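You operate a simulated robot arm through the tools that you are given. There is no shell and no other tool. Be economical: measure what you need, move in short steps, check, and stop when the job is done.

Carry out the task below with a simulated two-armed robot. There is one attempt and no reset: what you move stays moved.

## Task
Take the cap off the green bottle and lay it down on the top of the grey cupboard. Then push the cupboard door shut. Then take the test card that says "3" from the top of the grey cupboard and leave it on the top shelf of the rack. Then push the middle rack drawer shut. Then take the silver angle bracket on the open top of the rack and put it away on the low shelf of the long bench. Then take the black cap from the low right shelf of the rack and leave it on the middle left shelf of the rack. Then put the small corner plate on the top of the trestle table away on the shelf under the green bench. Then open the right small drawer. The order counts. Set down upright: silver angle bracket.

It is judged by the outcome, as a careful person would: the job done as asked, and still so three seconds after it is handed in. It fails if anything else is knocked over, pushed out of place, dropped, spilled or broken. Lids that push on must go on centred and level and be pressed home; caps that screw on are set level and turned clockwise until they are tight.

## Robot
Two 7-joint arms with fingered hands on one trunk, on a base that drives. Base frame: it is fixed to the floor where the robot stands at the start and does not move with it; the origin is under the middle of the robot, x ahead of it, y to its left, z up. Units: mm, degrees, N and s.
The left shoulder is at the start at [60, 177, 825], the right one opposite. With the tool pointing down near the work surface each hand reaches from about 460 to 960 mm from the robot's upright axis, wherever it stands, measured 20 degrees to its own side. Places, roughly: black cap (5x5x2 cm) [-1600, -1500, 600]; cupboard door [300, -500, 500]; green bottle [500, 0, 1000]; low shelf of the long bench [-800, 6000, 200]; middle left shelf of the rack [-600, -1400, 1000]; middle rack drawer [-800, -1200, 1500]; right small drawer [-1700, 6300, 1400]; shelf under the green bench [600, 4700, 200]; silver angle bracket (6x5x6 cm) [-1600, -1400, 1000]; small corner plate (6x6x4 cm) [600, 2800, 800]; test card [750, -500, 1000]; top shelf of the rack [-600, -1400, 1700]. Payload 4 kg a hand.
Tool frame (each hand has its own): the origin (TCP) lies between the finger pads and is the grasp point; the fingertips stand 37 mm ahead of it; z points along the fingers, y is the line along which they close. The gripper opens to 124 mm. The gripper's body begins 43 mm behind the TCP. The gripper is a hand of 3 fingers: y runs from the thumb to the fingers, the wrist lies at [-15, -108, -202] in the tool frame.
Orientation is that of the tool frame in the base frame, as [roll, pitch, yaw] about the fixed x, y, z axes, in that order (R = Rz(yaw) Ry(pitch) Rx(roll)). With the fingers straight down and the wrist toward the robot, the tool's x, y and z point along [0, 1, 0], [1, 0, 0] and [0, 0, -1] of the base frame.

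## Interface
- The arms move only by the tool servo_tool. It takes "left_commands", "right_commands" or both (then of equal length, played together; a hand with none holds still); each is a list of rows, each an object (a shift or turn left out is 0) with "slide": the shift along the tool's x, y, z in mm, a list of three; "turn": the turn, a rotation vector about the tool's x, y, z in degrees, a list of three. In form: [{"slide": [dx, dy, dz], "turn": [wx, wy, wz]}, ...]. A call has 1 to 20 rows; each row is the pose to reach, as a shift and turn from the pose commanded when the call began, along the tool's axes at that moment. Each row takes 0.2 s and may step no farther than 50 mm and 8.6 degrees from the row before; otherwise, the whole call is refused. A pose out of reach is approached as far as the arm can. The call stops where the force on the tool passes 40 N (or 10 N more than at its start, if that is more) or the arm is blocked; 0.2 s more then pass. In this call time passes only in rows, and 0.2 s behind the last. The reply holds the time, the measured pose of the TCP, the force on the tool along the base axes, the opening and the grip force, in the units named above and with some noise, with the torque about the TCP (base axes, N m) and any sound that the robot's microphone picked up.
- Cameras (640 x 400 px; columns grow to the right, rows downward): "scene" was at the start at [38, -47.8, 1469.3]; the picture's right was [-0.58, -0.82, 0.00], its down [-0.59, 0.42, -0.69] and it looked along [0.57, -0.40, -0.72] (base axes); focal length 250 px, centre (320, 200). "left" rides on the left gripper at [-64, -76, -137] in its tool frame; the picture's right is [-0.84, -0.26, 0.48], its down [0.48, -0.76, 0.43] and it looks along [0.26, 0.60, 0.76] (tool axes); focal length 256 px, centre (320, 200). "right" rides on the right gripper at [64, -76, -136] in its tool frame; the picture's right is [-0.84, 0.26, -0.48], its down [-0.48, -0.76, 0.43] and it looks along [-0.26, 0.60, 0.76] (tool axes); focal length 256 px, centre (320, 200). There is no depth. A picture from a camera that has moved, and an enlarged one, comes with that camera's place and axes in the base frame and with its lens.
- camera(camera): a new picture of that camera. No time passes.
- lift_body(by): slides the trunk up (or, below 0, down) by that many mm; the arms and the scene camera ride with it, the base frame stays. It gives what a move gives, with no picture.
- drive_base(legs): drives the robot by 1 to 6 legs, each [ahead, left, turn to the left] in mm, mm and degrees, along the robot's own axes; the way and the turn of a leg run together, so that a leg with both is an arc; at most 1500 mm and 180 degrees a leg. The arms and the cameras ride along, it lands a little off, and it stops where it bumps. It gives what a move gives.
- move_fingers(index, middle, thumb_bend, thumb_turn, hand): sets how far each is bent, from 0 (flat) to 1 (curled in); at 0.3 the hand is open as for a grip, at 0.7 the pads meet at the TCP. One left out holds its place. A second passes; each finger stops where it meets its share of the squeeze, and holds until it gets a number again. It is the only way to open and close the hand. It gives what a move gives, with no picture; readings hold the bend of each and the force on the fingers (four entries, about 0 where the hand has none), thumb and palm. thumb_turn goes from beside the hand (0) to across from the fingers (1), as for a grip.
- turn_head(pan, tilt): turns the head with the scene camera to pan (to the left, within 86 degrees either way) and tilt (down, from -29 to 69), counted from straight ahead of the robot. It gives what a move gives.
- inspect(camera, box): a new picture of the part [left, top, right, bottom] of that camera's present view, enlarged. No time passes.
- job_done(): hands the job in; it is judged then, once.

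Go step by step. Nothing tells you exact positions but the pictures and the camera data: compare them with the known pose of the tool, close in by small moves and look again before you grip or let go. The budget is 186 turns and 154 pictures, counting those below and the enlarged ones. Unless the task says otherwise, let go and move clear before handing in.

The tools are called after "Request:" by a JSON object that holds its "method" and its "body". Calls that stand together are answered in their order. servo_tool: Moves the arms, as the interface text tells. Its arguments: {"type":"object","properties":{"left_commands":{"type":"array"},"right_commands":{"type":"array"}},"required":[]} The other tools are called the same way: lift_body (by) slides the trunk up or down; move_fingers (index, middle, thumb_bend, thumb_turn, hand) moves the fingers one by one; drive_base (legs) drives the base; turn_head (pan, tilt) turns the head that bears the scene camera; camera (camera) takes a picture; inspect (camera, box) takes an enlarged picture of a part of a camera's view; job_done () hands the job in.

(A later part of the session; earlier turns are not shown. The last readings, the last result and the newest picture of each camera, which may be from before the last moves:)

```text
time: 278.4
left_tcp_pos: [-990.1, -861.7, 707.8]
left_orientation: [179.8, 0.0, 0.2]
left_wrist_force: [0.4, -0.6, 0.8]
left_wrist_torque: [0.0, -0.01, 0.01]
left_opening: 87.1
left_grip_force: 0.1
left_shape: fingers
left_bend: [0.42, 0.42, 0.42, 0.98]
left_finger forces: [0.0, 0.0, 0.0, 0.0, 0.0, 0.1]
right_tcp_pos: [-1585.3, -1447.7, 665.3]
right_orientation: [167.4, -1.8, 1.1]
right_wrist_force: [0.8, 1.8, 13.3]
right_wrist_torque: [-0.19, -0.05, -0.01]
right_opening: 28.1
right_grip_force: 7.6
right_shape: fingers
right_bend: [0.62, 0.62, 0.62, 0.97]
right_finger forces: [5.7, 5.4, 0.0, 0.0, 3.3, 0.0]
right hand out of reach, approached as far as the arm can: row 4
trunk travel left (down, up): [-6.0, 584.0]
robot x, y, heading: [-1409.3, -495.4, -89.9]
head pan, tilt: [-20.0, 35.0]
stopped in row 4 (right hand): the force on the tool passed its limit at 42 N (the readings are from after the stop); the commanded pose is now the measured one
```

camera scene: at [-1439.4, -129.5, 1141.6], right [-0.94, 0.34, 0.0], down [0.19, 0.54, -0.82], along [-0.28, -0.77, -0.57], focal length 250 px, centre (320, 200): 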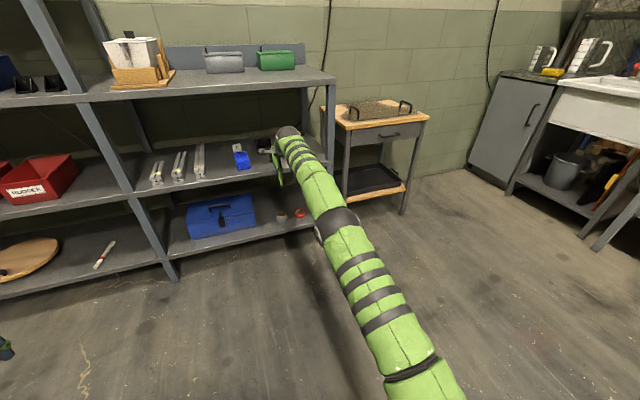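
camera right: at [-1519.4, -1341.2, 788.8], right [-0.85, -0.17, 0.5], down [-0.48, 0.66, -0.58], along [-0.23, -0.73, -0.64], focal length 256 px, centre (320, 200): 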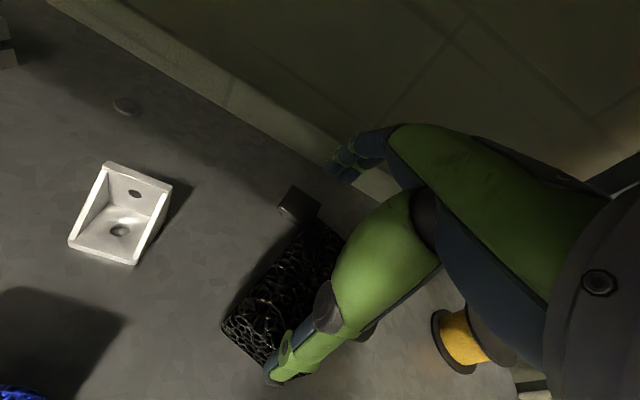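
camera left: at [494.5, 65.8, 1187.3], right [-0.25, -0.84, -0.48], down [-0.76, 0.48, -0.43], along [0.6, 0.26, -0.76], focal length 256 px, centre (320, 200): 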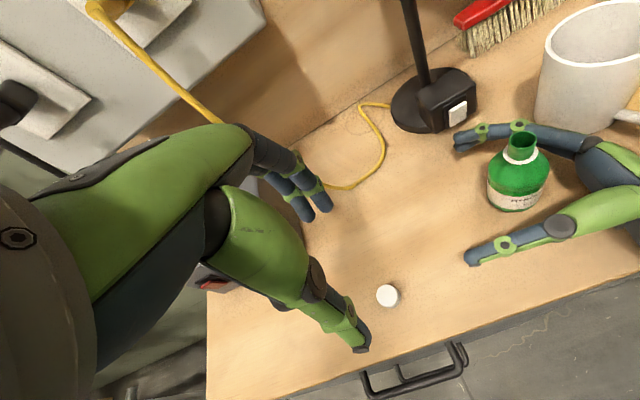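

Request:
{"method": "servo_tool", "body": {"right_commands": [{"slide": [0, 0, 3]}, {"slide": [0, 0, 6]}]}}

Request:
{"method": "drive_base", "body": {"legs": [[-130, 0, 0]]}}

Request:
{"method": "camera", "body": {"camera": "right"}}

```text
time: 279.0
left_tcp_pos: [-989.5, -861.3, 708.5]
left_orientation: [179.8, 0.0, 0.4]
left_wrist_force: [-0.3, 0.0, 0.7]
left_wrist_torque: [0.0, -0.01, -0.02]
left_opening: 87.2
left_grip_force: 0.1
left_shape: fingers
left_bend: [0.42, 0.42, 0.42, 0.98]
left_finger forces: [0.1, 0.0, 0.1, 0.0, 0.0, 0.0]
right_tcp_pos: [-1584.2, -1448.8, 664.4]
right_orientation: [167.2, -1.7, 0.9]
right_wrist_force: [2.0, 4.6, 36.9]
right_wrist_torque: [-0.56, -0.2, 0.03]
right_opening: 28.0
right_grip_force: 19.6
right_shape: fingers
right_bend: [0.61, 0.62, 0.61, 0.97]
right_finger forces: [21.7, 10.8, 0.1, 0.0, 5.7, 0.0]
trunk travel left (down, up): [-6.0, 584.0]
robot x, y, heading: [-1408.8, -491.3, -89.6]
head pan, tilt: [-20.0, 35.0]
```

```text
time: 280.3
left_tcp_pos: [-990.8, -733.6, 707.4]
left_orientation: [179.9, -0.1, 0.3]
left_wrist_force: [0.6, 1.1, -0.4]
left_wrist_torque: [-0.01, 0.04, 0.02]
left_opening: 87.0
left_grip_force: 0.1
left_shape: fingers
left_bend: [0.42, 0.42, 0.42, 0.98]
left_finger forces: [0.0, 0.0, 0.0, 0.1, 0.0, 0.1]
right_tcp_pos: [-1585.0, -1321.1, 653.9]
right_orientation: [168.0, -1.6, 0.9]
right_wrist_force: [0.7, -0.7, -0.6]
right_wrist_torque: [0.01, 0.0, 0.0]
right_opening: 25.2
right_grip_force: 0.1
right_shape: fingers
right_bend: [0.62, 0.62, 0.62, 0.97]
right_finger forces: [0.0, 0.0, 0.1, 0.0, 0.0, 0.0]
trunk travel left (down, up): [-6.0, 584.0]
robot x, y, heading: [-1413.6, -360.3, -89.5]
head pan, tilt: [-20.0, 35.0]
```

```text
28 pictures are left
camera right: at [-1526.5, -1218.2, 772.3], right [-0.85, -0.17, 0.5], down [-0.48, 0.65, -0.6], along [-0.22, -0.75, -0.63], focal length 256 px, centre (320, 200)
```

right: 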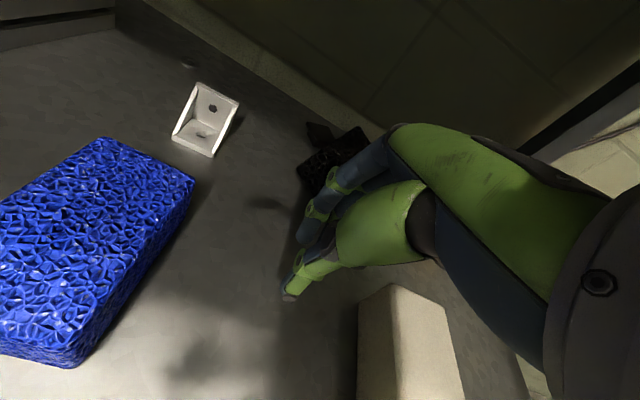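

The fingertips slipped, so I will take the cap first (which frees space behind the block) and restore the block afterwards. I set height and opening and drive in over the block to the cap.

Request:
{"method": "move_fingers", "body": {"hand": "right", "index": 0.5, "middle": 0.5, "thumb_bend": 0.5}}

Request:
{"method": "servo_tool", "body": {"right_commands": [{"slide": [0, -10, -13]}, {"slide": [0, -20, -27]}]}}

Request:
{"method": "drive_base", "body": {"legs": [[254, 17, 0]]}}

Request:
{"method": "camera", "body": {"camera": "right"}}

```text
time: 281.3
left_tcp_pos: [-990.5, -733.8, 708.7]
left_orientation: [180.0, 0.0, 0.3]
left_wrist_force: [-0.1, 0.2, 0.1]
left_wrist_torque: [0.01, 0.01, 0.0]
left_opening: 87.1
left_grip_force: 0.1
left_shape: fingers
left_bend: [0.42, 0.42, 0.42, 0.98]
left_finger forces: [0.0, 0.0, 0.0, 0.0, 0.0, 0.0]
right_tcp_pos: [-1585.8, -1321.1, 653.1]
right_orientation: [168.1, -1.7, 1.0]
right_wrist_force: [-0.6, 0.1, -0.1]
right_wrist_torque: [0.01, 0.01, -0.01]
right_opening: 61.9
right_grip_force: 0.0
right_shape: fingers
right_bend: [0.5, 0.5, 0.5, 0.97]
right_finger forces: [0.0, 0.0, 0.1, 0.0, 0.0, 0.0]
trunk travel left (down, up): [-6.0, 584.0]
robot x, y, heading: [-1411.5, -362.0, -89.4]
head pan, tilt: [-20.0, 35.0]
```

```text
time: 281.9
left_tcp_pos: [-990.6, -733.2, 708.0]
left_orientation: [180.0, 0.0, 0.4]
left_wrist_force: [0.1, 0.1, -0.1]
left_wrist_torque: [0.02, 0.01, -0.01]
left_opening: 87.2
left_grip_force: 0.0
left_shape: fingers
left_bend: [0.42, 0.42, 0.42, 0.98]
left_finger forces: [0.1, 0.0, 0.1, 0.0, 0.0, 0.0]
right_tcp_pos: [-1584.8, -1295.4, 672.7]
right_orientation: [168.1, -1.6, 1.0]
right_wrist_force: [0.5, -0.4, -0.2]
right_wrist_torque: [-0.01, 0.01, 0.01]
right_opening: 62.0
right_grip_force: 0.1
right_shape: fingers
right_bend: [0.5, 0.5, 0.5, 0.97]
right_finger forces: [0.0, 0.0, 0.0, 0.0, 0.1, 0.0]
trunk travel left (down, up): [-6.0, 584.0]
robot x, y, heading: [-1410.0, -365.1, -89.4]
head pan, tilt: [-20.0, 35.0]
```

```text
time: 283.7
left_tcp_pos: [-971.4, -983.8, 707.3]
left_orientation: [180.0, 0.0, 0.4]
left_wrist_force: [-0.3, -0.1, 0.1]
left_wrist_torque: [0.0, 0.02, 0.01]
left_opening: 87.0
left_grip_force: 0.1
left_shape: fingers
left_bend: [0.42, 0.42, 0.42, 0.98]
left_finger forces: [0.1, 0.1, 0.0, 0.0, 0.0, 0.0]
right_tcp_pos: [-1566.9, -1549.1, 674.4]
right_orientation: [168.0, -1.6, 1.1]
right_wrist_force: [-0.4, 0.1, 0.0]
right_wrist_torque: [-0.01, -0.02, -0.01]
right_opening: 62.0
right_grip_force: 0.1
right_shape: fingers
right_bend: [0.5, 0.5, 0.5, 0.97]
right_finger forces: [0.0, 0.0, 0.0, 0.0, 0.0, 0.1]
trunk travel left (down, up): [-6.0, 584.0]
robot x, y, heading: [-1386.7, -614.3, -89.4]
head pan, tilt: [-20.0, 35.0]
```

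```text
27 pictures are left
camera right: at [-1507.0, -1445.8, 793.2], right [-0.85, -0.17, 0.5], down [-0.48, 0.64, -0.6], along [-0.22, -0.75, -0.63], focal length 256 px, centre (320, 200)
```

right: 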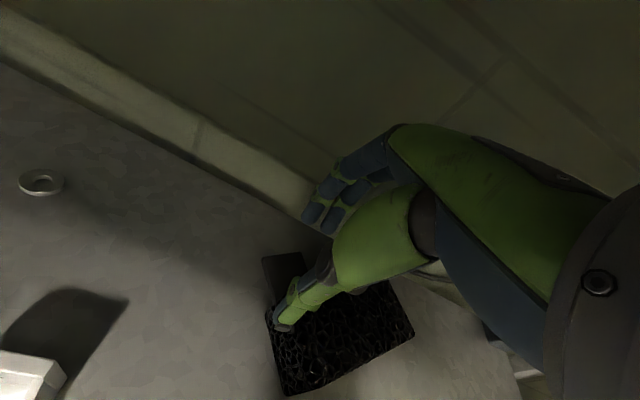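

I'm over the cap with no contact. The block and cap are both rotated about 35°, so I yaw the hand to match the cap, and shift the base closer while holding height.

Request:
{"method": "move_fingers", "body": {"hand": "right", "index": 0.53, "middle": 0.53, "thumb_bend": 0.53}}

Request:
{"method": "servo_tool", "body": {"right_commands": [{"slide": [1, -8, -2], "turn": [0, 0, -7]}, {"slide": [2, -16, -4], "turn": [0, 0, -14]}, {"slide": [3, -24, -5], "turn": [0, 0, -21]}, {"slide": [3, -30, -6], "turn": [0, 0, -28]}, {"slide": [3, -30, -6], "turn": [0, 0, -34]}]}}

Request:
{"method": "drive_base", "body": {"legs": [[58, 0, 0]]}}

Request:
{"method": "camera", "body": {"camera": "right"}}

```text
time: 284.7
left_tcp_pos: [-970.8, -984.8, 707.9]
left_orientation: [-180.0, 0.0, 0.5]
left_wrist_force: [0.7, 0.4, 0.3]
left_wrist_torque: [0.01, 0.0, -0.01]
left_opening: 87.1
left_grip_force: 0.1
left_shape: fingers
left_bend: [0.42, 0.42, 0.42, 0.98]
left_finger forces: [0.0, 0.0, 0.0, 0.1, 0.1, 0.0]
right_tcp_pos: [-1566.0, -1548.5, 674.3]
right_orientation: [168.0, -1.7, 1.0]
right_wrist_force: [-0.3, 0.3, 0.6]
right_wrist_torque: [0.03, 0.03, -0.02]
right_opening: 53.3
right_grip_force: 0.2
right_shape: fingers
right_bend: [0.53, 0.53, 0.53, 0.97]
right_finger forces: [0.0, 0.1, 0.0, 0.1, 0.1, 0.0]
trunk travel left (down, up): [-6.0, 584.0]
robot x, y, heading: [-1392.8, -616.7, -89.2]
head pan, tilt: [-20.0, 35.0]
```

```text
time: 285.9
left_tcp_pos: [-971.6, -984.9, 707.2]
left_orientation: [180.0, 0.0, 0.4]
left_wrist_force: [0.2, -1.1, 0.7]
left_wrist_torque: [-0.03, 0.0, -0.01]
left_opening: 87.0
left_grip_force: 0.1
left_shape: fingers
left_bend: [0.42, 0.42, 0.42, 0.98]
left_finger forces: [0.0, 0.0, 0.0, 0.1, 0.0, 0.0]
right_tcp_pos: [-1563.4, -1518.5, 674.8]
right_orientation: [169.1, 5.3, 34.5]
right_wrist_force: [0.1, 0.3, -0.1]
right_wrist_torque: [-0.02, 0.02, 0.01]
right_opening: 53.3
right_grip_force: 0.0
right_shape: fingers
right_bend: [0.53, 0.53, 0.53, 0.97]
right_finger forces: [0.0, 0.1, 0.0, 0.1, 0.0, 0.0]
trunk travel left (down, up): [-6.0, 584.0]
robot x, y, heading: [-1390.4, -615.5, -89.6]
head pan, tilt: [-20.0, 35.0]
```

```text
time: 286.9
left_tcp_pos: [-970.5, -1044.0, 707.9]
left_orientation: [180.0, 0.0, 0.4]
left_wrist_force: [-0.5, 1.0, -0.6]
left_wrist_torque: [-0.02, 0.0, -0.01]
left_opening: 87.0
left_grip_force: 0.2
left_shape: fingers
left_bend: [0.42, 0.42, 0.42, 0.98]
left_finger forces: [0.0, 0.0, 0.1, 0.0, 0.0, 0.0]
right_tcp_pos: [-1563.4, -1577.4, 676.0]
right_orientation: [169.0, 5.3, 34.3]
right_wrist_force: [0.3, 2.1, 7.1]
right_wrist_torque: [0.31, 0.15, -0.04]
right_opening: 55.6
right_grip_force: 3.7
right_shape: fingers
right_bend: [0.53, 0.53, 0.53, 0.97]
right_finger forces: [0.0, 0.1, 0.0, 0.1, 8.0, 0.0]
trunk travel left (down, up): [-6.0, 584.0]
robot x, y, heading: [-1393.5, -673.2, -89.4]
head pan, tilt: [-20.0, 35.0]
```

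```text
26 pictures are left
camera right: at [-1557.6, -1452.7, 788.4], right [-0.56, -0.58, 0.6], down [-0.82, 0.25, -0.52], along [0.15, -0.78, -0.61], focal length 256 px, centre (320, 200)
```

right: 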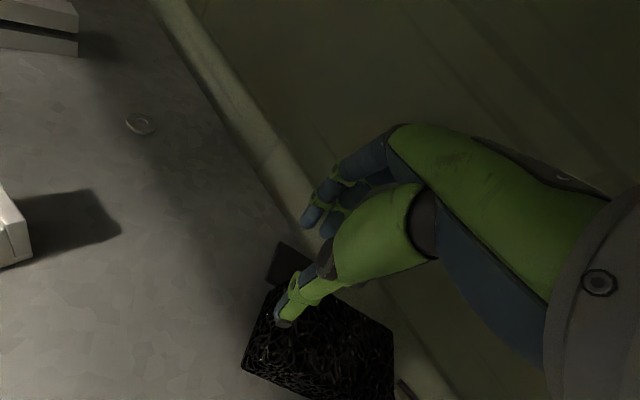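

The thumb touched the block again. The block lies across the cap's front, and my hand's yaw now matches the block's width, so I will straddle and lift the block away to its proper place first. I raise slightly and open.

Request:
{"method": "servo_tool", "body": {"right_commands": [{"slide": [-1, 1, -6], "turn": [-3.3, -2.2, 0]}, {"slide": [-1.6, 2.5, -14], "turn": [-6.6, -4.5, 0]}]}}

Request:
{"method": "move_fingers", "body": {"hand": "right", "index": 0.38, "middle": 0.38, "thumb_bend": 0.36}}

Request:
{"method": "servo_tool", "body": {"right_commands": [{"slide": [-26, -17, 0]}, {"slide": [-51.5, -34.7, 0]}]}}

Request:
{"method": "camera", "body": {"camera": "right"}}

```text
time: 287.5
left_tcp_pos: [-970.2, -1043.8, 707.7]
left_orientation: [180.0, 0.0, 0.5]
left_wrist_force: [-0.3, -0.6, 0.2]
left_wrist_torque: [0.02, 0.0, 0.01]
left_opening: 87.1
left_grip_force: 0.1
left_shape: fingers
left_bend: [0.42, 0.42, 0.42, 0.98]
left_finger forces: [0.0, 0.0, 0.1, 0.0, 0.1, 0.1]
right_tcp_pos: [-1562.1, -1576.4, 690.7]
right_orientation: [162.3, 9.7, 33.2]
right_wrist_force: [-0.1, -0.1, -1.0]
right_wrist_torque: [-0.02, -0.04, -0.01]
right_opening: 53.1
right_grip_force: 0.1
right_shape: fingers
right_bend: [0.53, 0.53, 0.53, 0.97]
right_finger forces: [0.0, 0.0, 0.1, 0.0, 0.0, 0.0]
trunk travel left (down, up): [-6.0, 584.0]
robot x, y, heading: [-1393.2, -674.3, -89.5]
head pan, tilt: [-20.0, 35.0]
```

```text
time: 288.5
left_tcp_pos: [-971.0, -1044.9, 708.1]
left_orientation: [180.0, 0.1, 0.4]
left_wrist_force: [0.4, -0.7, 0.5]
left_wrist_torque: [-0.01, -0.02, -0.01]
left_opening: 87.1
left_grip_force: 0.0
left_shape: fingers
left_bend: [0.42, 0.42, 0.42, 0.98]
left_finger forces: [0.0, 0.1, 0.1, 0.0, 0.0, 0.0]
right_tcp_pos: [-1563.3, -1575.5, 689.1]
right_orientation: [162.4, 9.6, 33.3]
right_wrist_force: [-0.1, -0.3, 0.0]
right_wrist_torque: [0.02, -0.03, -0.02]
right_opening: 101.8
right_grip_force: 0.0
right_shape: fingers
right_bend: [0.38, 0.38, 0.36, 0.97]
right_finger forces: [0.0, 0.0, 0.0, 0.0, 0.1, 0.1]
trunk travel left (down, up): [-6.0, 584.0]
robot x, y, heading: [-1392.4, -671.0, -89.4]
head pan, tilt: [-20.0, 35.0]
```

```text
time: 289.1
left_tcp_pos: [-970.1, -1044.3, 707.5]
left_orientation: [179.9, 0.0, 0.5]
left_wrist_force: [0.2, -0.3, -0.2]
left_wrist_torque: [-0.01, 0.04, 0.02]
left_opening: 87.2
left_grip_force: 0.0
left_shape: fingers
left_bend: [0.42, 0.42, 0.42, 0.98]
left_finger forces: [0.0, 0.0, 0.1, 0.1, 0.1, 0.1]
right_tcp_pos: [-1623.9, -1576.7, 689.0]
right_orientation: [162.3, 9.7, 33.3]
right_wrist_force: [0.0, 0.1, -0.3]
right_wrist_torque: [0.02, 0.04, -0.01]
right_opening: 102.1
right_grip_force: 0.1
right_shape: fingers
right_bend: [0.38, 0.38, 0.36, 0.98]
right_finger forces: [0.0, 0.0, 0.0, 0.0, 0.0, 0.0]
trunk travel left (down, up): [-6.0, 584.0]
robot x, y, heading: [-1390.9, -671.1, -89.3]
head pan, tilt: [-20.0, 35.0]
```

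```text
25 pictures are left
camera right: at [-1618.8, -1438.1, 783.0], right [-0.56, -0.49, 0.67], down [-0.81, 0.17, -0.55], along [0.15, -0.86, -0.49], focal length 256 px, centre (320, 200)
```

right: 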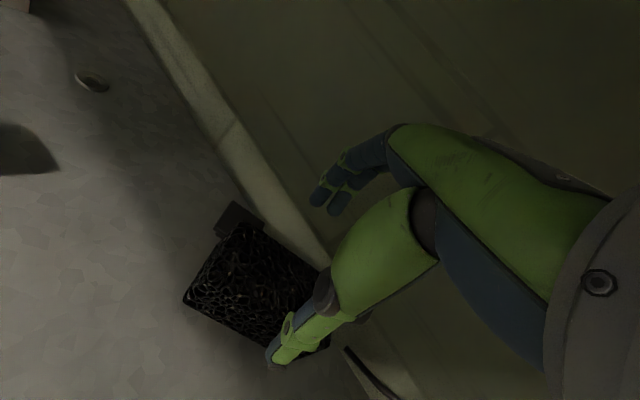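

Request:
{"method": "servo_tool", "body": {"right_commands": [{"slide": [4, -6, 10], "turn": [5.5, 3.7, 0]}, {"slide": [8, -11, 22], "turn": [11, 7.4, 0]}, {"slide": [12, -15, 36], "turn": [15, 10, 0]}]}}

Request:
{"method": "move_fingers", "body": {"hand": "right", "index": 0.6, "middle": 0.6, "thumb_bend": 0.6}}

```text
time: 289.9
left_tcp_pos: [-971.8, -1044.1, 708.6]
left_orientation: [179.9, 0.0, 0.5]
left_wrist_force: [-0.9, 0.7, -0.3]
left_wrist_torque: [0.02, 0.04, -0.01]
left_opening: 87.0
left_grip_force: 0.1
left_shape: fingers
left_bend: [0.42, 0.42, 0.42, 0.98]
left_finger forces: [0.0, 0.0, 0.0, 0.0, 0.0, 0.0]
right_tcp_pos: [-1623.4, -1564.6, 646.1]
right_orientation: [177.6, -0.3, 35.0]
right_wrist_force: [0.0, -0.6, 0.2]
right_wrist_torque: [-0.05, 0.04, -0.01]
right_opening: 102.3
right_grip_force: 0.0
right_shape: fingers
right_bend: [0.38, 0.38, 0.36, 0.98]
right_finger forces: [0.0, 0.0, 0.1, 0.1, 0.0, 0.0]
right hand out of reach, approached as far as the arm can: row 3
trunk travel left (down, up): [-6.0, 584.0]
robot x, y, heading: [-1389.8, -676.5, -89.2]
head pan, tilt: [-20.0, 35.0]
```

```text
time: 290.9
left_tcp_pos: [-970.9, -1042.6, 708.9]
left_orientation: [180.0, 0.0, 0.5]
left_wrist_force: [0.1, 0.5, -0.7]
left_wrist_torque: [-0.03, -0.02, 0.02]
left_opening: 87.0
left_grip_force: 0.1
left_shape: fingers
left_bend: [0.42, 0.42, 0.42, 0.98]
left_finger forces: [0.0, 0.0, 0.0, 0.1, 0.0, 0.0]
right_tcp_pos: [-1623.0, -1564.4, 645.9]
right_orientation: [177.6, -0.1, 35.0]
right_wrist_force: [-1.2, 1.1, 6.5]
right_wrist_torque: [-0.1, -0.05, 0.06]
right_opening: 66.4
right_grip_force: 21.8
right_shape: fingers
right_bend: [0.52, 0.53, 0.53, 0.97]
right_finger forces: [10.4, 10.0, 0.0, 0.0, 22.8, 0.1]
trunk travel left (down, up): [-6.0, 584.0]
robot x, y, heading: [-1391.5, -673.7, -89.5]
head pan, tilt: [-20.0, 35.0]
```

The block is gripped squarely (66 mm wide). I lift it slightly, draw it back, rotate it to its original orientation and carry it to its old place beside the blue and white blocks.

Request:
{"method": "servo_tool", "body": {"right_commands": [{"slide": [0, 0, -6]}, {"slide": [0, 0, -13]}, {"slide": [20, -29, -13]}, {"slide": [40, -57, -13]}, {"slide": [57, -82, -13], "turn": [0, 0, -8]}, {"slide": [70, -73, -13], "turn": [0, 0, -16]}, {"slide": [85, -63, -13], "turn": [0, 0, -24]}, {"slide": [100, -52, -13], "turn": [0, 0, -32]}, {"slide": [100, -52, -13], "turn": [0, 0, -40]}, {"slide": [100, -52, -13], "turn": [0, 0, -45]}]}}

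Request:
{"method": "drive_base", "body": {"legs": [[-152, 0, 0]]}}

Request:
{"method": "camera", "body": {"camera": "scene"}}

```text
time: 293.1
left_tcp_pos: [-970.3, -1043.7, 707.6]
left_orientation: [180.0, 0.0, 0.5]
left_wrist_force: [-0.8, 0.1, -0.9]
left_wrist_torque: [-0.02, 0.0, 0.02]
left_opening: 86.9
left_grip_force: 0.1
left_shape: fingers
left_bend: [0.42, 0.42, 0.42, 0.98]
left_finger forces: [0.0, 0.0, 0.0, 0.0, 0.0, 0.0]
right_tcp_pos: [-1570.4, -1463.4, 657.4]
right_orientation: [178.1, 1.6, 80.1]
right_wrist_force: [-0.3, -1.1, 0.0]
right_wrist_torque: [-0.01, 0.01, -0.01]
right_opening: 66.0
right_grip_force: 19.9
right_shape: fingers
right_bend: [0.52, 0.53, 0.53, 0.96]
right_finger forces: [10.9, 9.4, 0.1, 0.0, 20.4, 0.1]
right hand out of reach, approached as far as the arm can: row 2
trunk travel left (down, up): [-6.0, 584.0]
robot x, y, heading: [-1391.9, -671.7, -89.8]
head pan, tilt: [-20.0, 35.0]
```

```text
time: 294.4
left_tcp_pos: [-970.3, -894.4, 707.5]
left_orientation: [180.0, 0.0, 0.7]
left_wrist_force: [0.2, -0.8, 0.7]
left_wrist_torque: [0.03, -0.02, -0.04]
left_opening: 87.0
left_grip_force: 0.0
left_shape: fingers
left_bend: [0.42, 0.42, 0.42, 0.98]
left_finger forces: [0.0, 0.0, 0.0, 0.0, 0.1, 0.1]
right_tcp_pos: [-1570.0, -1317.6, 655.9]
right_orientation: [178.1, 1.6, 80.1]
right_wrist_force: [0.1, 0.8, 0.5]
right_wrist_torque: [0.01, -0.03, -0.01]
right_opening: 65.8
right_grip_force: 20.1
right_shape: fingers
right_bend: [0.52, 0.53, 0.53, 0.96]
right_finger forces: [10.8, 9.5, 0.1, 0.1, 20.4, 0.0]
trunk travel left (down, up): [-6.0, 584.0]
robot x, y, heading: [-1391.3, -520.8, -89.2]
head pan, tilt: [-20.0, 35.0]
```

```text
24 pictures are left
camera scene: at [-1419.8, -580.4, 1141.6], right [-0.94, 0.33, 0.0], down [0.19, 0.54, -0.82], along [-0.27, -0.77, -0.57], focal length 250 px, centre (320, 200)
```

scene: 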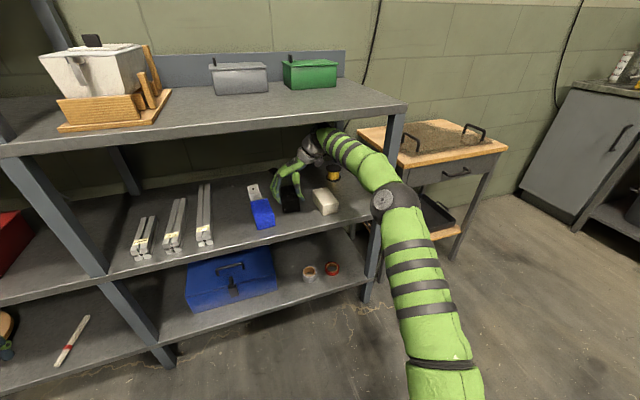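

Request:
{"method": "servo_tool", "body": {"right_commands": [{"slide": [6, -1, 0]}, {"slide": [12, -2, 0]}, {"slide": [12, -2, 5]}, {"slide": [12, -2, 10]}]}}

Request:
{"method": "move_fingers", "body": {"hand": "right", "index": 0.43, "middle": 0.43, "thumb_bend": 0.43}}

Request:
{"method": "drive_base", "body": {"legs": [[-250, 0, 0]]}}

Request:
{"method": "inspect", "body": {"camera": "scene", "box": [210, 120, 370, 240]}}

```text
time: 295.4
left_tcp_pos: [-971.4, -893.6, 708.7]
left_orientation: [-180.0, 0.0, 0.7]
left_wrist_force: [-0.5, 0.5, 0.1]
left_wrist_torque: [-0.01, 0.0, 0.04]
left_opening: 87.1
left_grip_force: 0.1
left_shape: fingers
left_bend: [0.42, 0.42, 0.42, 0.98]
left_finger forces: [0.1, 0.0, 0.1, 0.0, 0.0, 0.0]
right_tcp_pos: [-1569.2, -1302.5, 646.3]
right_orientation: [178.2, 1.7, 80.2]
right_wrist_force: [-0.7, 0.1, 4.3]
right_wrist_torque: [0.01, -0.1, 0.03]
right_opening: 66.0
right_grip_force: 21.4
right_shape: fingers
right_bend: [0.52, 0.53, 0.53, 0.96]
right_finger forces: [10.9, 9.6, 0.1, 0.0, 22.1, 0.0]
trunk travel left (down, up): [-6.0, 584.0]
robot x, y, heading: [-1392.4, -521.7, -89.2]
head pan, tilt: [-20.0, 35.0]
```

```text
time: 296.4
left_tcp_pos: [-971.4, -894.3, 707.6]
left_orientation: [-179.9, 0.0, 0.7]
left_wrist_force: [0.5, 0.3, 0.5]
left_wrist_torque: [-0.02, 0.02, 0.03]
left_opening: 87.0
left_grip_force: 0.0
left_shape: fingers
left_bend: [0.42, 0.42, 0.42, 0.98]
left_finger forces: [0.1, 0.1, 0.1, 0.0, 0.1, 0.0]
right_tcp_pos: [-1569.5, -1304.4, 646.3]
right_orientation: [178.1, 1.7, 80.1]
right_wrist_force: [0.0, -1.1, -0.3]
right_wrist_torque: [-0.01, 0.02, -0.02]
right_opening: 84.0
right_grip_force: 0.0
right_shape: fingers
right_bend: [0.43, 0.43, 0.43, 0.97]
right_finger forces: [0.0, 0.0, 0.1, 0.0, 0.1, 0.1]
trunk travel left (down, up): [-6.0, 584.0]
robot x, y, heading: [-1393.0, -526.1, -89.3]
head pan, tilt: [-20.0, 35.0]
```

```text
time: 298.2
left_tcp_pos: [-973.6, -646.7, 707.6]
left_orientation: [180.0, 0.0, 0.7]
left_wrist_force: [1.1, 0.3, 0.2]
left_wrist_torque: [0.01, -0.05, 0.02]
left_opening: 86.8
left_grip_force: 0.1
left_shape: fingers
left_bend: [0.42, 0.42, 0.42, 0.98]
left_finger forces: [0.0, 0.0, 0.0, 0.1, 0.0, 0.0]
right_tcp_pos: [-1570.6, -1058.6, 647.0]
right_orientation: [178.0, 1.6, 80.3]
right_wrist_force: [-0.1, 0.8, -0.2]
right_wrist_torque: [0.01, 0.01, 0.01]
right_opening: 83.9
right_grip_force: 0.1
right_shape: fingers
right_bend: [0.43, 0.43, 0.43, 0.98]
right_finger forces: [0.0, 0.1, 0.1, 0.1, 0.0, 0.0]
trunk travel left (down, up): [-6.0, 584.0]
robot x, y, heading: [-1395.3, -279.3, -89.3]
head pan, tilt: [-20.0, 35.0]
```

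```text
3.33 times, centred on (290, 180) of scene
camera zoom: at [-1423.1, -334.2, 1141.6], right [-0.94, 0.33, 0.0], down [0.19, 0.54, -0.82], along [-0.27, -0.77, -0.57], focal length 835 px, centre (420, 267)
```

zoom: 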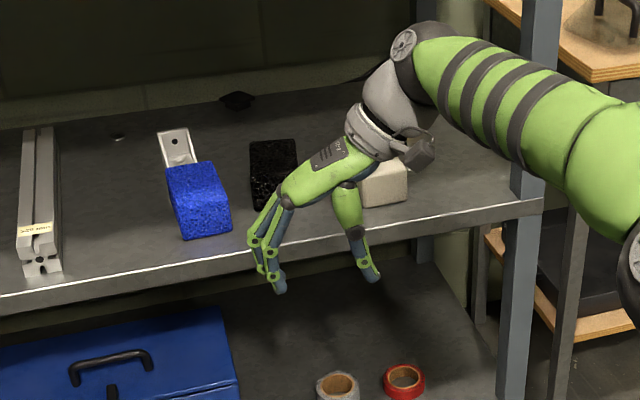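

The black block is back in its row. The cap now sits at the back near [-1560, -1611]; I take a freer path, entering left of the blue block through the 145 mm gap and then moving sideways behind the blocks. First I tuck in the left hand.

Request:
{"method": "servo_tool", "body": {"left_commands": [{"slide": [0, -40, 0]}, {"slide": [0, -80, 0]}, {"slide": [0, -120, 0]}, {"slide": [0, -150, 0]}]}}

Request:
{"method": "drive_base", "body": {"legs": [[0, 205, -0.7], [400, 0, 0]]}}

Request:
{"method": "camera", "body": {"camera": "right"}}

```text
time: 299.2
left_tcp_pos: [-978.0, -496.0, 711.6]
left_orientation: [180.0, 0.0, 0.8]
left_wrist_force: [1.0, -0.2, 0.0]
left_wrist_torque: [-0.02, 0.0, -0.03]
left_opening: 87.2
left_grip_force: 0.2
left_shape: fingers
left_bend: [0.42, 0.42, 0.42, 0.98]
left_finger forces: [0.0, 0.0, 0.1, 0.1, 0.1, 0.0]
right_tcp_pos: [-1570.9, -1058.8, 646.9]
right_orientation: [178.1, 1.6, 80.2]
right_wrist_force: [-0.6, 0.2, 0.6]
right_wrist_torque: [0.05, 0.0, 0.02]
right_opening: 83.8
right_grip_force: 0.1
right_shape: fingers
right_bend: [0.43, 0.43, 0.43, 0.98]
right_finger forces: [0.0, 0.0, 0.0, 0.1, 0.1, 0.0]
trunk travel left (down, up): [-6.0, 584.0]
robot x, y, heading: [-1394.4, -282.1, -89.3]
head pan, tilt: [-20.0, 35.0]
```

```text
time: 303.0
left_tcp_pos: [-771.0, -898.5, 709.6]
left_orientation: [-180.0, 0.0, 0.6]
left_wrist_force: [-0.5, -0.1, 0.1]
left_wrist_torque: [0.0, 0.0, 0.02]
left_opening: 86.9
left_grip_force: 0.0
left_shape: fingers
left_bend: [0.42, 0.42, 0.42, 0.98]
left_finger forces: [0.1, 0.0, 0.1, 0.0, 0.0, 0.1]
right_tcp_pos: [-1365.9, -1457.8, 645.8]
right_orientation: [178.1, 1.7, 80.1]
right_wrist_force: [0.6, -0.8, 0.4]
right_wrist_torque: [0.01, 0.01, 0.0]
right_opening: 84.0
right_grip_force: 0.1
right_shape: fingers
right_bend: [0.43, 0.43, 0.43, 0.98]
right_finger forces: [0.0, 0.1, 0.1, 0.0, 0.0, 0.1]
trunk travel left (down, up): [-6.0, 584.0]
robot x, y, heading: [-1186.3, -677.4, -89.1]
head pan, tilt: [-20.0, 35.0]
```

```text
22 pictures are left
camera right: at [-1433.6, -1378.7, 777.5], right [0.09, -0.85, 0.51], down [-0.82, -0.36, -0.45], along [0.56, -0.38, -0.73], focal length 256 px, centre (320, 200)
```

right: 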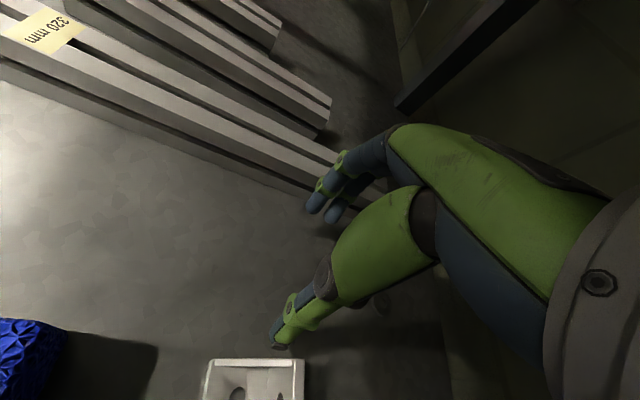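

Request:
{"method": "move_fingers", "body": {"hand": "right", "index": 0.53, "middle": 0.53, "thumb_bend": 0.53}}

Request:
{"method": "drive_base", "body": {"legs": [[128, 0, 0], [0, -110, 0]]}}

Request:
{"method": "camera", "body": {"camera": "right"}}

```text
time: 304.0
left_tcp_pos: [-771.4, -898.9, 709.9]
left_orientation: [180.0, 0.0, 0.6]
left_wrist_force: [-0.8, -0.7, -0.5]
left_wrist_torque: [-0.01, -0.01, 0.0]
left_opening: 86.8
left_grip_force: 0.1
left_shape: fingers
left_bend: [0.42, 0.42, 0.42, 0.98]
left_finger forces: [0.1, 0.0, 0.0, 0.0, 0.0, 0.0]
right_tcp_pos: [-1365.3, -1457.8, 646.3]
right_orientation: [178.0, 1.7, 80.1]
right_wrist_force: [-0.2, -0.6, 0.5]
right_wrist_torque: [-0.03, -0.06, 0.0]
right_opening: 53.1
right_grip_force: 0.1
right_shape: fingers
right_bend: [0.53, 0.53, 0.53, 0.98]
right_finger forces: [0.1, 0.0, 0.0, 0.1, 0.1, 0.0]
trunk travel left (down, up): [-6.0, 584.0]
robot x, y, heading: [-1190.4, -681.8, -89.4]
head pan, tilt: [-20.0, 35.0]
```

```text
time: 306.0
left_tcp_pos: [-879.2, -1027.2, 710.1]
left_orientation: [179.9, 0.0, 0.4]
left_wrist_force: [-0.6, -0.3, 0.5]
left_wrist_torque: [0.02, -0.03, -0.01]
left_opening: 86.9
left_grip_force: 0.1
left_shape: fingers
left_bend: [0.42, 0.42, 0.42, 0.98]
left_finger forces: [0.0, 0.0, 0.0, 0.0, 0.0, 0.0]
right_tcp_pos: [-1476.2, -1585.0, 647.0]
right_orientation: [178.2, 1.7, 80.0]
right_wrist_force: [0.0, 0.4, -0.1]
right_wrist_torque: [0.03, 0.01, 0.01]
right_opening: 52.8
right_grip_force: 0.0
right_shape: fingers
right_bend: [0.53, 0.53, 0.53, 0.98]
right_finger forces: [0.0, 0.1, 0.1, 0.0, 0.0, 0.0]
trunk travel left (down, up): [-6.0, 584.0]
robot x, y, heading: [-1297.9, -809.0, -89.5]
head pan, tilt: [-20.0, 35.0]
```

```text
21 pictures are left
camera right: at [-1543.8, -1505.6, 777.4], right [0.09, -0.85, 0.51], down [-0.82, -0.36, -0.45], along [0.56, -0.38, -0.73], focal length 256 px, centre (320, 200)
```

right: 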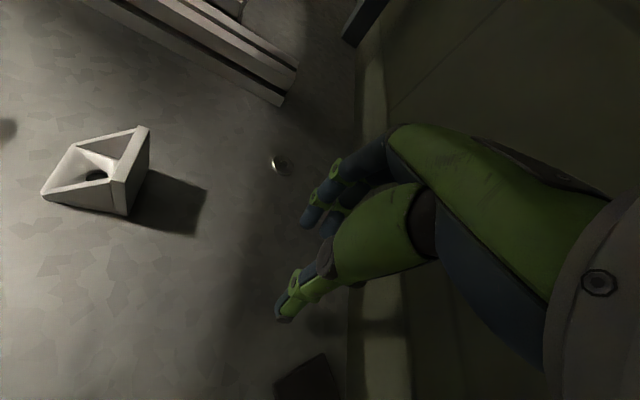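

The cap is in view, right beside the hand. I open a bit, move over it, lower, and close.

Request:
{"method": "move_fingers", "body": {"hand": "right", "index": 0.45, "middle": 0.45, "thumb_bend": 0.45}}

Request:
{"method": "drive_base", "body": {"legs": [[18, -82, 0]]}}

Request:
{"method": "servo_tool", "body": {"right_commands": [{"slide": [0, 0, 12]}, {"slide": [0, 0, 24]}, {"slide": [0, 0, 35]}]}}

Request:
{"method": "camera", "body": {"camera": "right"}}

```text
time: 307.0
left_tcp_pos: [-879.9, -1027.2, 710.5]
left_orientation: [-180.0, 0.0, 0.4]
left_wrist_force: [1.0, 0.3, 0.5]
left_wrist_torque: [0.01, 0.01, -0.01]
left_opening: 87.1
left_grip_force: 0.1
left_shape: fingers
left_bend: [0.42, 0.42, 0.42, 0.98]
left_finger forces: [0.1, 0.2, 0.0, 0.0, 0.1, 0.0]
right_tcp_pos: [-1476.3, -1584.2, 645.5]
right_orientation: [178.1, 1.8, 80.0]
right_wrist_force: [-0.5, 0.4, 0.7]
right_wrist_torque: [0.0, 0.02, -0.01]
right_opening: 77.5
right_grip_force: 0.0
right_shape: fingers
right_bend: [0.45, 0.45, 0.45, 0.98]
right_finger forces: [0.1, 0.0, 0.0, 0.1, 0.0, 0.0]
trunk travel left (down, up): [-6.0, 584.0]
robot x, y, heading: [-1299.2, -805.1, -89.4]
head pan, tilt: [-20.0, 35.0]
```

```text
time: 308.1
left_tcp_pos: [-962.2, -1046.9, 711.4]
left_orientation: [180.0, -0.1, 0.3]
left_wrist_force: [-0.1, 0.7, 0.1]
left_wrist_torque: [-0.01, 0.02, 0.01]
left_opening: 87.4
left_grip_force: 0.1
left_shape: fingers
left_bend: [0.42, 0.42, 0.42, 0.98]
left_finger forces: [0.0, 0.0, 0.1, 0.1, 0.0, 0.0]
right_tcp_pos: [-1559.4, -1604.1, 646.0]
right_orientation: [178.1, 1.7, 79.9]
right_wrist_force: [0.1, -0.2, 0.5]
right_wrist_torque: [0.0, -0.02, -0.02]
right_opening: 77.7
right_grip_force: 0.1
right_shape: fingers
right_bend: [0.45, 0.45, 0.45, 0.98]
right_finger forces: [0.1, 0.0, 0.1, 0.1, 0.0, 0.1]
trunk travel left (down, up): [-6.0, 584.0]
robot x, y, heading: [-1380.8, -829.6, -89.6]
head pan, tilt: [-20.0, 35.0]
```

```text
time: 308.9
left_tcp_pos: [-962.8, -1044.6, 711.5]
left_orientation: [180.0, 0.1, 0.4]
left_wrist_force: [0.2, -0.6, 0.1]
left_wrist_torque: [0.03, 0.02, 0.03]
left_opening: 86.9
left_grip_force: 0.1
left_shape: fingers
left_bend: [0.42, 0.42, 0.42, 0.98]
left_finger forces: [0.0, 0.0, 0.0, 0.0, 0.1, 0.0]
right_tcp_pos: [-1558.2, -1604.7, 620.4]
right_orientation: [177.7, 2.1, 79.7]
right_wrist_force: [-0.9, 0.9, 37.7]
right_wrist_torque: [0.22, -0.44, -0.02]
right_opening: 78.5
right_grip_force: 18.6
right_shape: fingers
right_bend: [0.45, 0.45, 0.45, 0.97]
right_finger forces: [20.2, 2.7, 0.0, 0.0, 14.3, 0.0]
trunk travel left (down, up): [-6.0, 584.0]
robot x, y, heading: [-1380.5, -827.4, -89.4]
head pan, tilt: [-20.0, 35.0]
```

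```text
20 pictures are left
camera right: at [-1624.2, -1523.7, 749.8], right [0.09, -0.85, 0.52], down [-0.82, -0.36, -0.45], along [0.57, -0.39, -0.73], focal length 256 px, centre (320, 200)
```

right: 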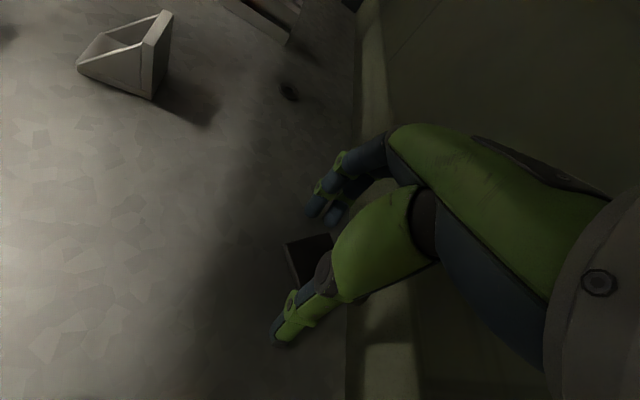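

The fingertips touch the shelf with the cap between them. I ease up 3 mm and close.

Request:
{"method": "servo_tool", "body": {"right_commands": [{"slide": [0, 0, -4]}]}}

Request:
{"method": "move_fingers", "body": {"hand": "right", "index": 0.66, "middle": 0.66, "thumb_bend": 0.66}}

Request:
{"method": "servo_tool", "body": {"right_commands": [{"slide": [0, 0, -8]}, {"slide": [0, 0, -16]}, {"slide": [0, 0, -25]}]}}

Request:
{"method": "camera", "body": {"camera": "right"}}

```text
time: 309.3
left_tcp_pos: [-960.8, -1045.0, 709.8]
left_orientation: [179.9, 0.0, 0.4]
left_wrist_force: [0.4, -0.6, 0.8]
left_wrist_torque: [0.02, 0.0, -0.01]
left_opening: 86.9
left_grip_force: 0.1
left_shape: fingers
left_bend: [0.42, 0.42, 0.42, 0.98]
left_finger forces: [0.0, 0.0, 0.1, 0.0, 0.0, 0.0]
right_tcp_pos: [-1557.9, -1604.9, 620.6]
right_orientation: [177.9, 2.0, 79.8]
right_wrist_force: [1.6, -1.1, 39.4]
right_wrist_torque: [0.09, -0.67, -0.12]
right_opening: 78.4
right_grip_force: 20.0
right_shape: fingers
right_bend: [0.44, 0.45, 0.45, 0.98]
right_finger forces: [21.4, 4.5, 0.0, 0.0, 13.5, 0.0]
trunk travel left (down, up): [-6.0, 584.0]
robot x, y, heading: [-1380.7, -825.1, -89.3]
head pan, tilt: [-20.0, 35.0]
```

```text
time: 310.3
left_tcp_pos: [-961.3, -1043.9, 711.5]
left_orientation: [179.9, 0.0, 0.4]
left_wrist_force: [-0.6, 0.4, 0.5]
left_wrist_torque: [0.0, 0.0, 0.0]
left_opening: 87.0
left_grip_force: 0.1
left_shape: fingers
left_bend: [0.42, 0.42, 0.42, 0.98]
left_finger forces: [0.1, 0.1, 0.0, 0.0, 0.0, 0.0]
right_tcp_pos: [-1558.4, -1604.7, 620.7]
right_orientation: [177.8, 2.0, 79.8]
right_wrist_force: [6.8, -10.7, 42.7]
right_wrist_torque: [-0.29, -1.85, -0.37]
right_opening: 54.0
right_grip_force: 32.4
right_shape: fingers
right_bend: [0.47, 0.6, 0.62, 0.97]
right_finger forces: [29.6, 22.9, 0.0, 0.0, 14.0, 0.0]
trunk travel left (down, up): [-6.0, 584.0]
robot x, y, heading: [-1378.2, -828.1, -89.5]
head pan, tilt: [-20.0, 35.0]
```

```text
time: 311.1
left_tcp_pos: [-962.5, -1046.8, 710.1]
left_orientation: [180.0, 0.0, 0.4]
left_wrist_force: [0.7, -0.7, -0.3]
left_wrist_torque: [-0.01, -0.01, 0.02]
left_opening: 86.7
left_grip_force: 0.1
left_shape: fingers
left_bend: [0.42, 0.42, 0.42, 0.98]
left_finger forces: [0.0, 0.1, 0.1, 0.0, 0.0, 0.1]
right_tcp_pos: [-1561.3, -1601.5, 637.8]
right_orientation: [178.2, 1.5, 80.0]
right_wrist_force: [-0.5, 0.0, -0.6]
right_wrist_torque: [0.03, 0.02, -0.01]
right_opening: 34.6
right_grip_force: 10.0
right_shape: fingers
right_bend: [0.57, 0.59, 0.63, 0.96]
right_finger forces: [0.4, 10.0, 0.0, 0.0, 9.6, 0.0]
trunk travel left (down, up): [-6.0, 584.0]
robot x, y, heading: [-1380.6, -825.1, -89.7]
head pan, tilt: [-20.0, 35.0]
```

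```text
19 pictures are left
camera right: at [-1627.1, -1524.0, 769.2], right [0.09, -0.85, 0.51], down [-0.82, -0.36, -0.44], along [0.56, -0.38, -0.74], focal length 256 px, centre (320, 200)
```

right: 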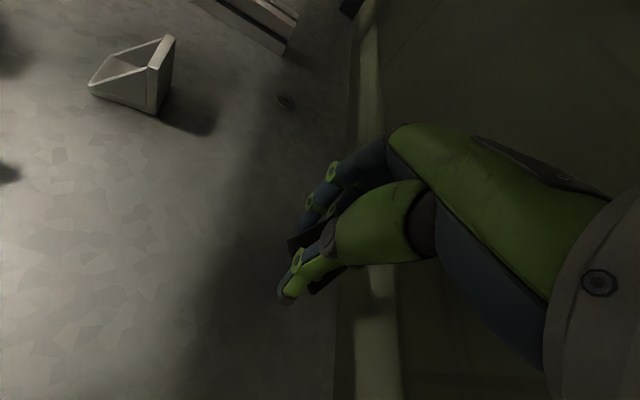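

The cap is gripped. I firm up the grip, raise a little, and retrace the path out: sideways behind the blocks, then straight back through the gap.

Request:
{"method": "move_fingers", "body": {"hand": "right", "index": 0.7, "middle": 0.7, "thumb_bend": 0.7}}

Request:
{"method": "servo_tool", "body": {"right_commands": [{"slide": [0, 0, -8]}, {"slide": [0, 0, -16]}]}}

Request:
{"method": "drive_base", "body": {"legs": [[0, 193, 0], [-540, 0, 0]]}}

Request:
{"method": "camera", "body": {"camera": "right"}}

```text
time: 312.1
left_tcp_pos: [-962.1, -1045.5, 710.7]
left_orientation: [179.9, 0.0, 0.4]
left_wrist_force: [0.8, 0.0, 0.9]
left_wrist_torque: [0.0, 0.02, -0.02]
left_opening: 87.0
left_grip_force: 0.0
left_shape: fingers
left_bend: [0.42, 0.42, 0.42, 0.98]
left_finger forces: [0.1, 0.0, 0.0, 0.0, 0.1, 0.0]
right_tcp_pos: [-1557.9, -1604.4, 639.7]
right_orientation: [178.1, 1.7, 79.9]
right_wrist_force: [0.2, 0.2, 0.4]
right_wrist_torque: [-0.03, 0.01, 0.03]
right_opening: 29.0
right_grip_force: 23.0
right_shape: fingers
right_bend: [0.62, 0.61, 0.64, 0.96]
right_finger forces: [8.7, 15.3, 0.0, 0.0, 20.8, 0.0]
trunk travel left (down, up): [-6.0, 584.0]
robot x, y, heading: [-1383.5, -825.7, -89.6]
head pan, tilt: [-20.0, 35.0]
```

```text
time: 312.7
left_tcp_pos: [-962.3, -1046.4, 709.3]
left_orientation: [-179.9, 0.0, 0.4]
left_wrist_force: [1.0, 0.3, -0.7]
left_wrist_torque: [0.0, 0.01, -0.03]
left_opening: 87.2
left_grip_force: 0.1
left_shape: fingers
left_bend: [0.42, 0.42, 0.42, 0.98]
left_finger forces: [0.1, 0.1, 0.0, 0.0, 0.0, 0.0]
right_tcp_pos: [-1559.7, -1604.2, 655.4]
right_orientation: [178.1, 1.5, 80.1]
right_wrist_force: [0.4, 0.2, 0.0]
right_wrist_torque: [0.0, -0.01, -0.02]
right_opening: 29.1
right_grip_force: 22.2
right_shape: fingers
right_bend: [0.62, 0.61, 0.64, 0.96]
right_finger forces: [8.7, 15.2, 0.0, 0.1, 20.6, 0.0]
trunk travel left (down, up): [-6.0, 584.0]
robot x, y, heading: [-1377.0, -828.0, -89.6]
head pan, tilt: [-20.0, 35.0]
```

```text
time: 316.9
left_tcp_pos: [-772.0, -515.1, 710.3]
left_orientation: [-179.9, 0.0, 0.2]
left_wrist_force: [0.7, -0.1, 0.3]
left_wrist_torque: [0.0, 0.0, 0.01]
left_opening: 87.1
left_grip_force: 0.1
left_shape: fingers
left_bend: [0.42, 0.42, 0.42, 0.98]
left_finger forces: [0.0, 0.0, 0.0, 0.0, 0.0, 0.0]
right_tcp_pos: [-1372.4, -1071.2, 656.4]
right_orientation: [178.1, 1.6, 79.8]
right_wrist_force: [-0.3, 0.6, -0.3]
right_wrist_torque: [0.0, -0.04, 0.02]
right_opening: 28.7
right_grip_force: 22.1
right_shape: fingers
right_bend: [0.62, 0.61, 0.64, 0.96]
right_finger forces: [8.6, 15.2, 0.0, 0.0, 20.8, 0.1]
trunk travel left (down, up): [-6.0, 584.0]
robot x, y, heading: [-1192.3, -293.2, -89.9]
head pan, tilt: [-20.0, 35.0]
```

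```text
18 pictures are left
camera right: at [-1439.0, -991.6, 786.9], right [0.09, -0.85, 0.51], down [-0.82, -0.36, -0.45], along [0.56, -0.38, -0.73], focal length 256 px, centre (320, 200)
```

right: 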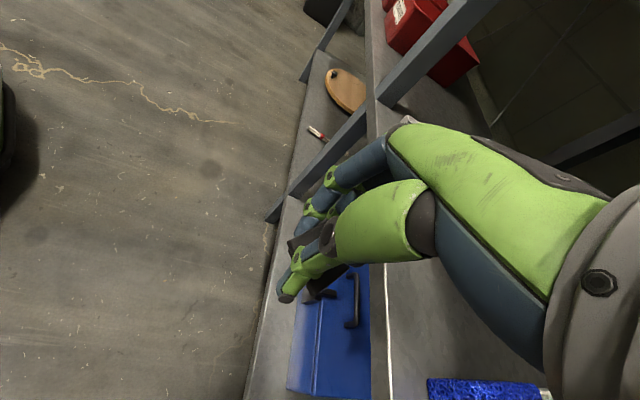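

Cap in hand and clear of the rack. I rotate the hand back to wrist-behind, raise the trunk above the middle left shelf, and drive across to it.

Request:
{"method": "servo_tool", "body": {"right_commands": [{"turn": [0, 0, 8]}, {"turn": [0, 0, 16]}, {"turn": [0, 0, 24]}, {"turn": [0, 0, 32]}, {"turn": [0, 0, 40]}, {"turn": [0, 0, 48]}, {"turn": [0, 0, 56]}, {"turn": [0, 0, 64]}, {"turn": [0, 0, 72]}, {"turn": [0, 0, 80]}]}}

Request:
{"method": "lift_body", "body": {"by": 405}}

Request:
{"method": "drive_base", "body": {"legs": [[0, 485, 0], [140, 0, 0]]}}

Request:
{"method": "camera", "body": {"camera": "right"}}

```text
time: 319.1
left_tcp_pos: [-772.7, -514.8, 709.8]
left_orientation: [-180.0, 0.0, 0.3]
left_wrist_force: [-0.3, 0.0, -0.1]
left_wrist_torque: [0.01, 0.01, -0.06]
left_opening: 86.8
left_grip_force: 0.0
left_shape: fingers
left_bend: [0.42, 0.42, 0.42, 0.98]
left_finger forces: [0.0, 0.0, 0.0, 0.0, 0.1, 0.1]
right_tcp_pos: [-1372.5, -1070.5, 655.7]
right_orientation: [178.0, -1.5, -0.3]
right_wrist_force: [-0.9, -0.5, 0.1]
right_wrist_torque: [0.0, -0.04, -0.02]
right_opening: 27.9
right_grip_force: 22.1
right_shape: fingers
right_bend: [0.63, 0.61, 0.64, 0.96]
right_finger forces: [8.7, 15.5, 0.1, 0.0, 20.2, 0.1]
trunk travel left (down, up): [-6.0, 584.0]
robot x, y, heading: [-1189.8, -293.9, -89.7]
head pan, tilt: [-20.0, 35.0]
```

```text
refused: 405 is not a number from -400 to 400
```

```text
time: 322.9
left_tcp_pos: [-294.6, -655.2, 711.3]
left_orientation: [-180.0, 0.0, 0.0]
left_wrist_force: [0.2, 0.4, 0.1]
left_wrist_torque: [0.0, 0.01, 0.05]
left_opening: 86.9
left_grip_force: 0.0
left_shape: fingers
left_bend: [0.42, 0.42, 0.42, 0.98]
left_finger forces: [0.0, 0.1, 0.0, 0.1, 0.1, 0.0]
right_tcp_pos: [-897.5, -1207.8, 656.7]
right_orientation: [178.1, -1.7, -0.5]
right_wrist_force: [-0.2, -1.0, -0.8]
right_wrist_torque: [-0.01, -0.01, 0.07]
right_opening: 28.4
right_grip_force: 21.6
right_shape: fingers
right_bend: [0.63, 0.61, 0.64, 0.96]
right_finger forces: [8.7, 15.5, 0.0, 0.0, 20.1, 0.1]
trunk travel left (down, up): [-6.0, 584.0]
robot x, y, heading: [-711.6, -432.9, -90.1]
head pan, tilt: [-20.0, 35.0]
```

```text
17 pictures are left
camera right: at [-835.8, -1128.1, 790.6], right [-0.85, -0.23, 0.47], down [-0.46, 0.75, -0.47], along [-0.24, -0.62, -0.75], focal length 256 px, centre (320, 200)
```

right: 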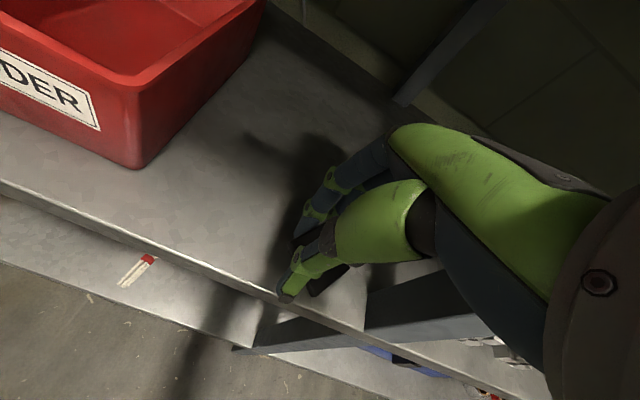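

The lift was refused (limit 400) but nothing was touched. I back out, lift 400, and come forward at the right level.

Request:
{"method": "drive_base", "body": {"legs": [[-170, 0, 0]]}}

Request:
{"method": "lift_body", "body": {"by": 398}}

Request:
{"method": "drive_base", "body": {"legs": [[180, 0, 0]]}}

Request:
{"method": "camera", "body": {"camera": "right"}}

```text
time: 324.4
left_tcp_pos: [-295.6, -485.7, 710.4]
left_orientation: [179.9, 0.0, -0.1]
left_wrist_force: [0.7, -1.2, 0.9]
left_wrist_torque: [0.01, 0.01, -0.04]
left_opening: 86.8
left_grip_force: 0.0
left_shape: fingers
left_bend: [0.42, 0.42, 0.42, 0.98]
left_finger forces: [0.0, 0.0, 0.1, 0.1, 0.0, 0.0]
right_tcp_pos: [-898.6, -1039.0, 656.5]
right_orientation: [178.1, -1.6, -0.6]
right_wrist_force: [1.5, 0.0, -0.2]
right_wrist_torque: [0.02, 0.01, 0.04]
right_opening: 28.6
right_grip_force: 22.6
right_shape: fingers
right_bend: [0.63, 0.61, 0.64, 0.96]
right_finger forces: [8.6, 15.5, 0.1, 0.1, 20.0, 0.0]
trunk travel left (down, up): [-6.0, 584.0]
robot x, y, heading: [-708.8, -263.7, -90.2]
head pan, tilt: [-20.0, 35.0]
```

```text
time: 328.2
left_tcp_pos: [-295.1, -488.3, 1107.6]
left_orientation: [179.9, 0.0, 0.0]
left_wrist_force: [0.4, 0.3, -0.4]
left_wrist_torque: [0.02, 0.03, -0.03]
left_opening: 86.9
left_grip_force: 0.0
left_shape: fingers
left_bend: [0.42, 0.42, 0.42, 0.98]
left_finger forces: [0.0, 0.1, 0.1, 0.0, 0.0, 0.1]
right_tcp_pos: [-898.2, -1037.7, 1056.4]
right_orientation: [178.2, -1.7, -0.6]
right_wrist_force: [-0.6, 0.1, 0.2]
right_wrist_torque: [0.02, 0.07, 0.02]
right_opening: 28.1
right_grip_force: 21.8
right_shape: fingers
right_bend: [0.63, 0.61, 0.64, 0.96]
right_finger forces: [8.7, 15.5, 0.1, 0.0, 20.1, 0.0]
trunk travel left (down, up): [-404.0, 186.0]
robot x, y, heading: [-712.7, -259.1, -90.0]
head pan, tilt: [-20.0, 35.0]
```

```text
time: 329.7
left_tcp_pos: [-295.0, -667.5, 1108.4]
left_orientation: [-179.9, 0.1, -0.1]
left_wrist_force: [-0.4, 0.0, -0.2]
left_wrist_torque: [0.0, 0.01, 0.02]
left_opening: 86.9
left_grip_force: 0.1
left_shape: fingers
left_bend: [0.42, 0.42, 0.42, 0.98]
left_finger forces: [0.1, 0.1, 0.0, 0.1, 0.0, 0.0]
right_tcp_pos: [-898.0, -1220.5, 1053.2]
right_orientation: [178.1, -1.5, -0.6]
right_wrist_force: [-1.0, -0.2, 0.6]
right_wrist_torque: [0.01, 0.0, -0.01]
right_opening: 28.4
right_grip_force: 22.0
right_shape: fingers
right_bend: [0.63, 0.61, 0.64, 0.96]
right_finger forces: [8.7, 15.5, 0.0, 0.0, 20.1, 0.0]
trunk travel left (down, up): [-404.0, 186.0]
robot x, y, heading: [-711.4, -445.2, -90.1]
head pan, tilt: [-20.0, 35.0]
```

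```text
16 pictures are left
camera right: at [-835.9, -1141.6, 1187.8], right [-0.85, -0.23, 0.47], down [-0.46, 0.75, -0.47], along [-0.24, -0.62, -0.75], focal length 256 px, centre (320, 200)
```

right: 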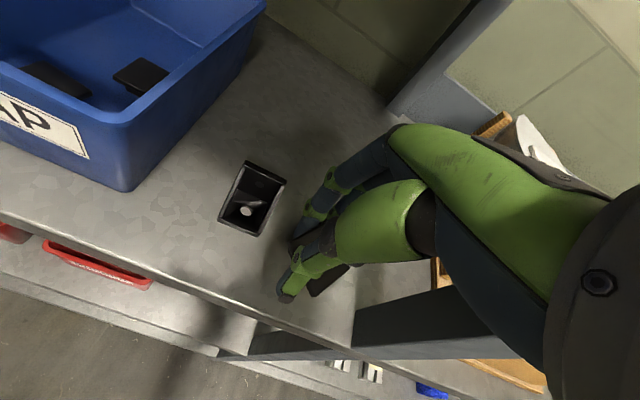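

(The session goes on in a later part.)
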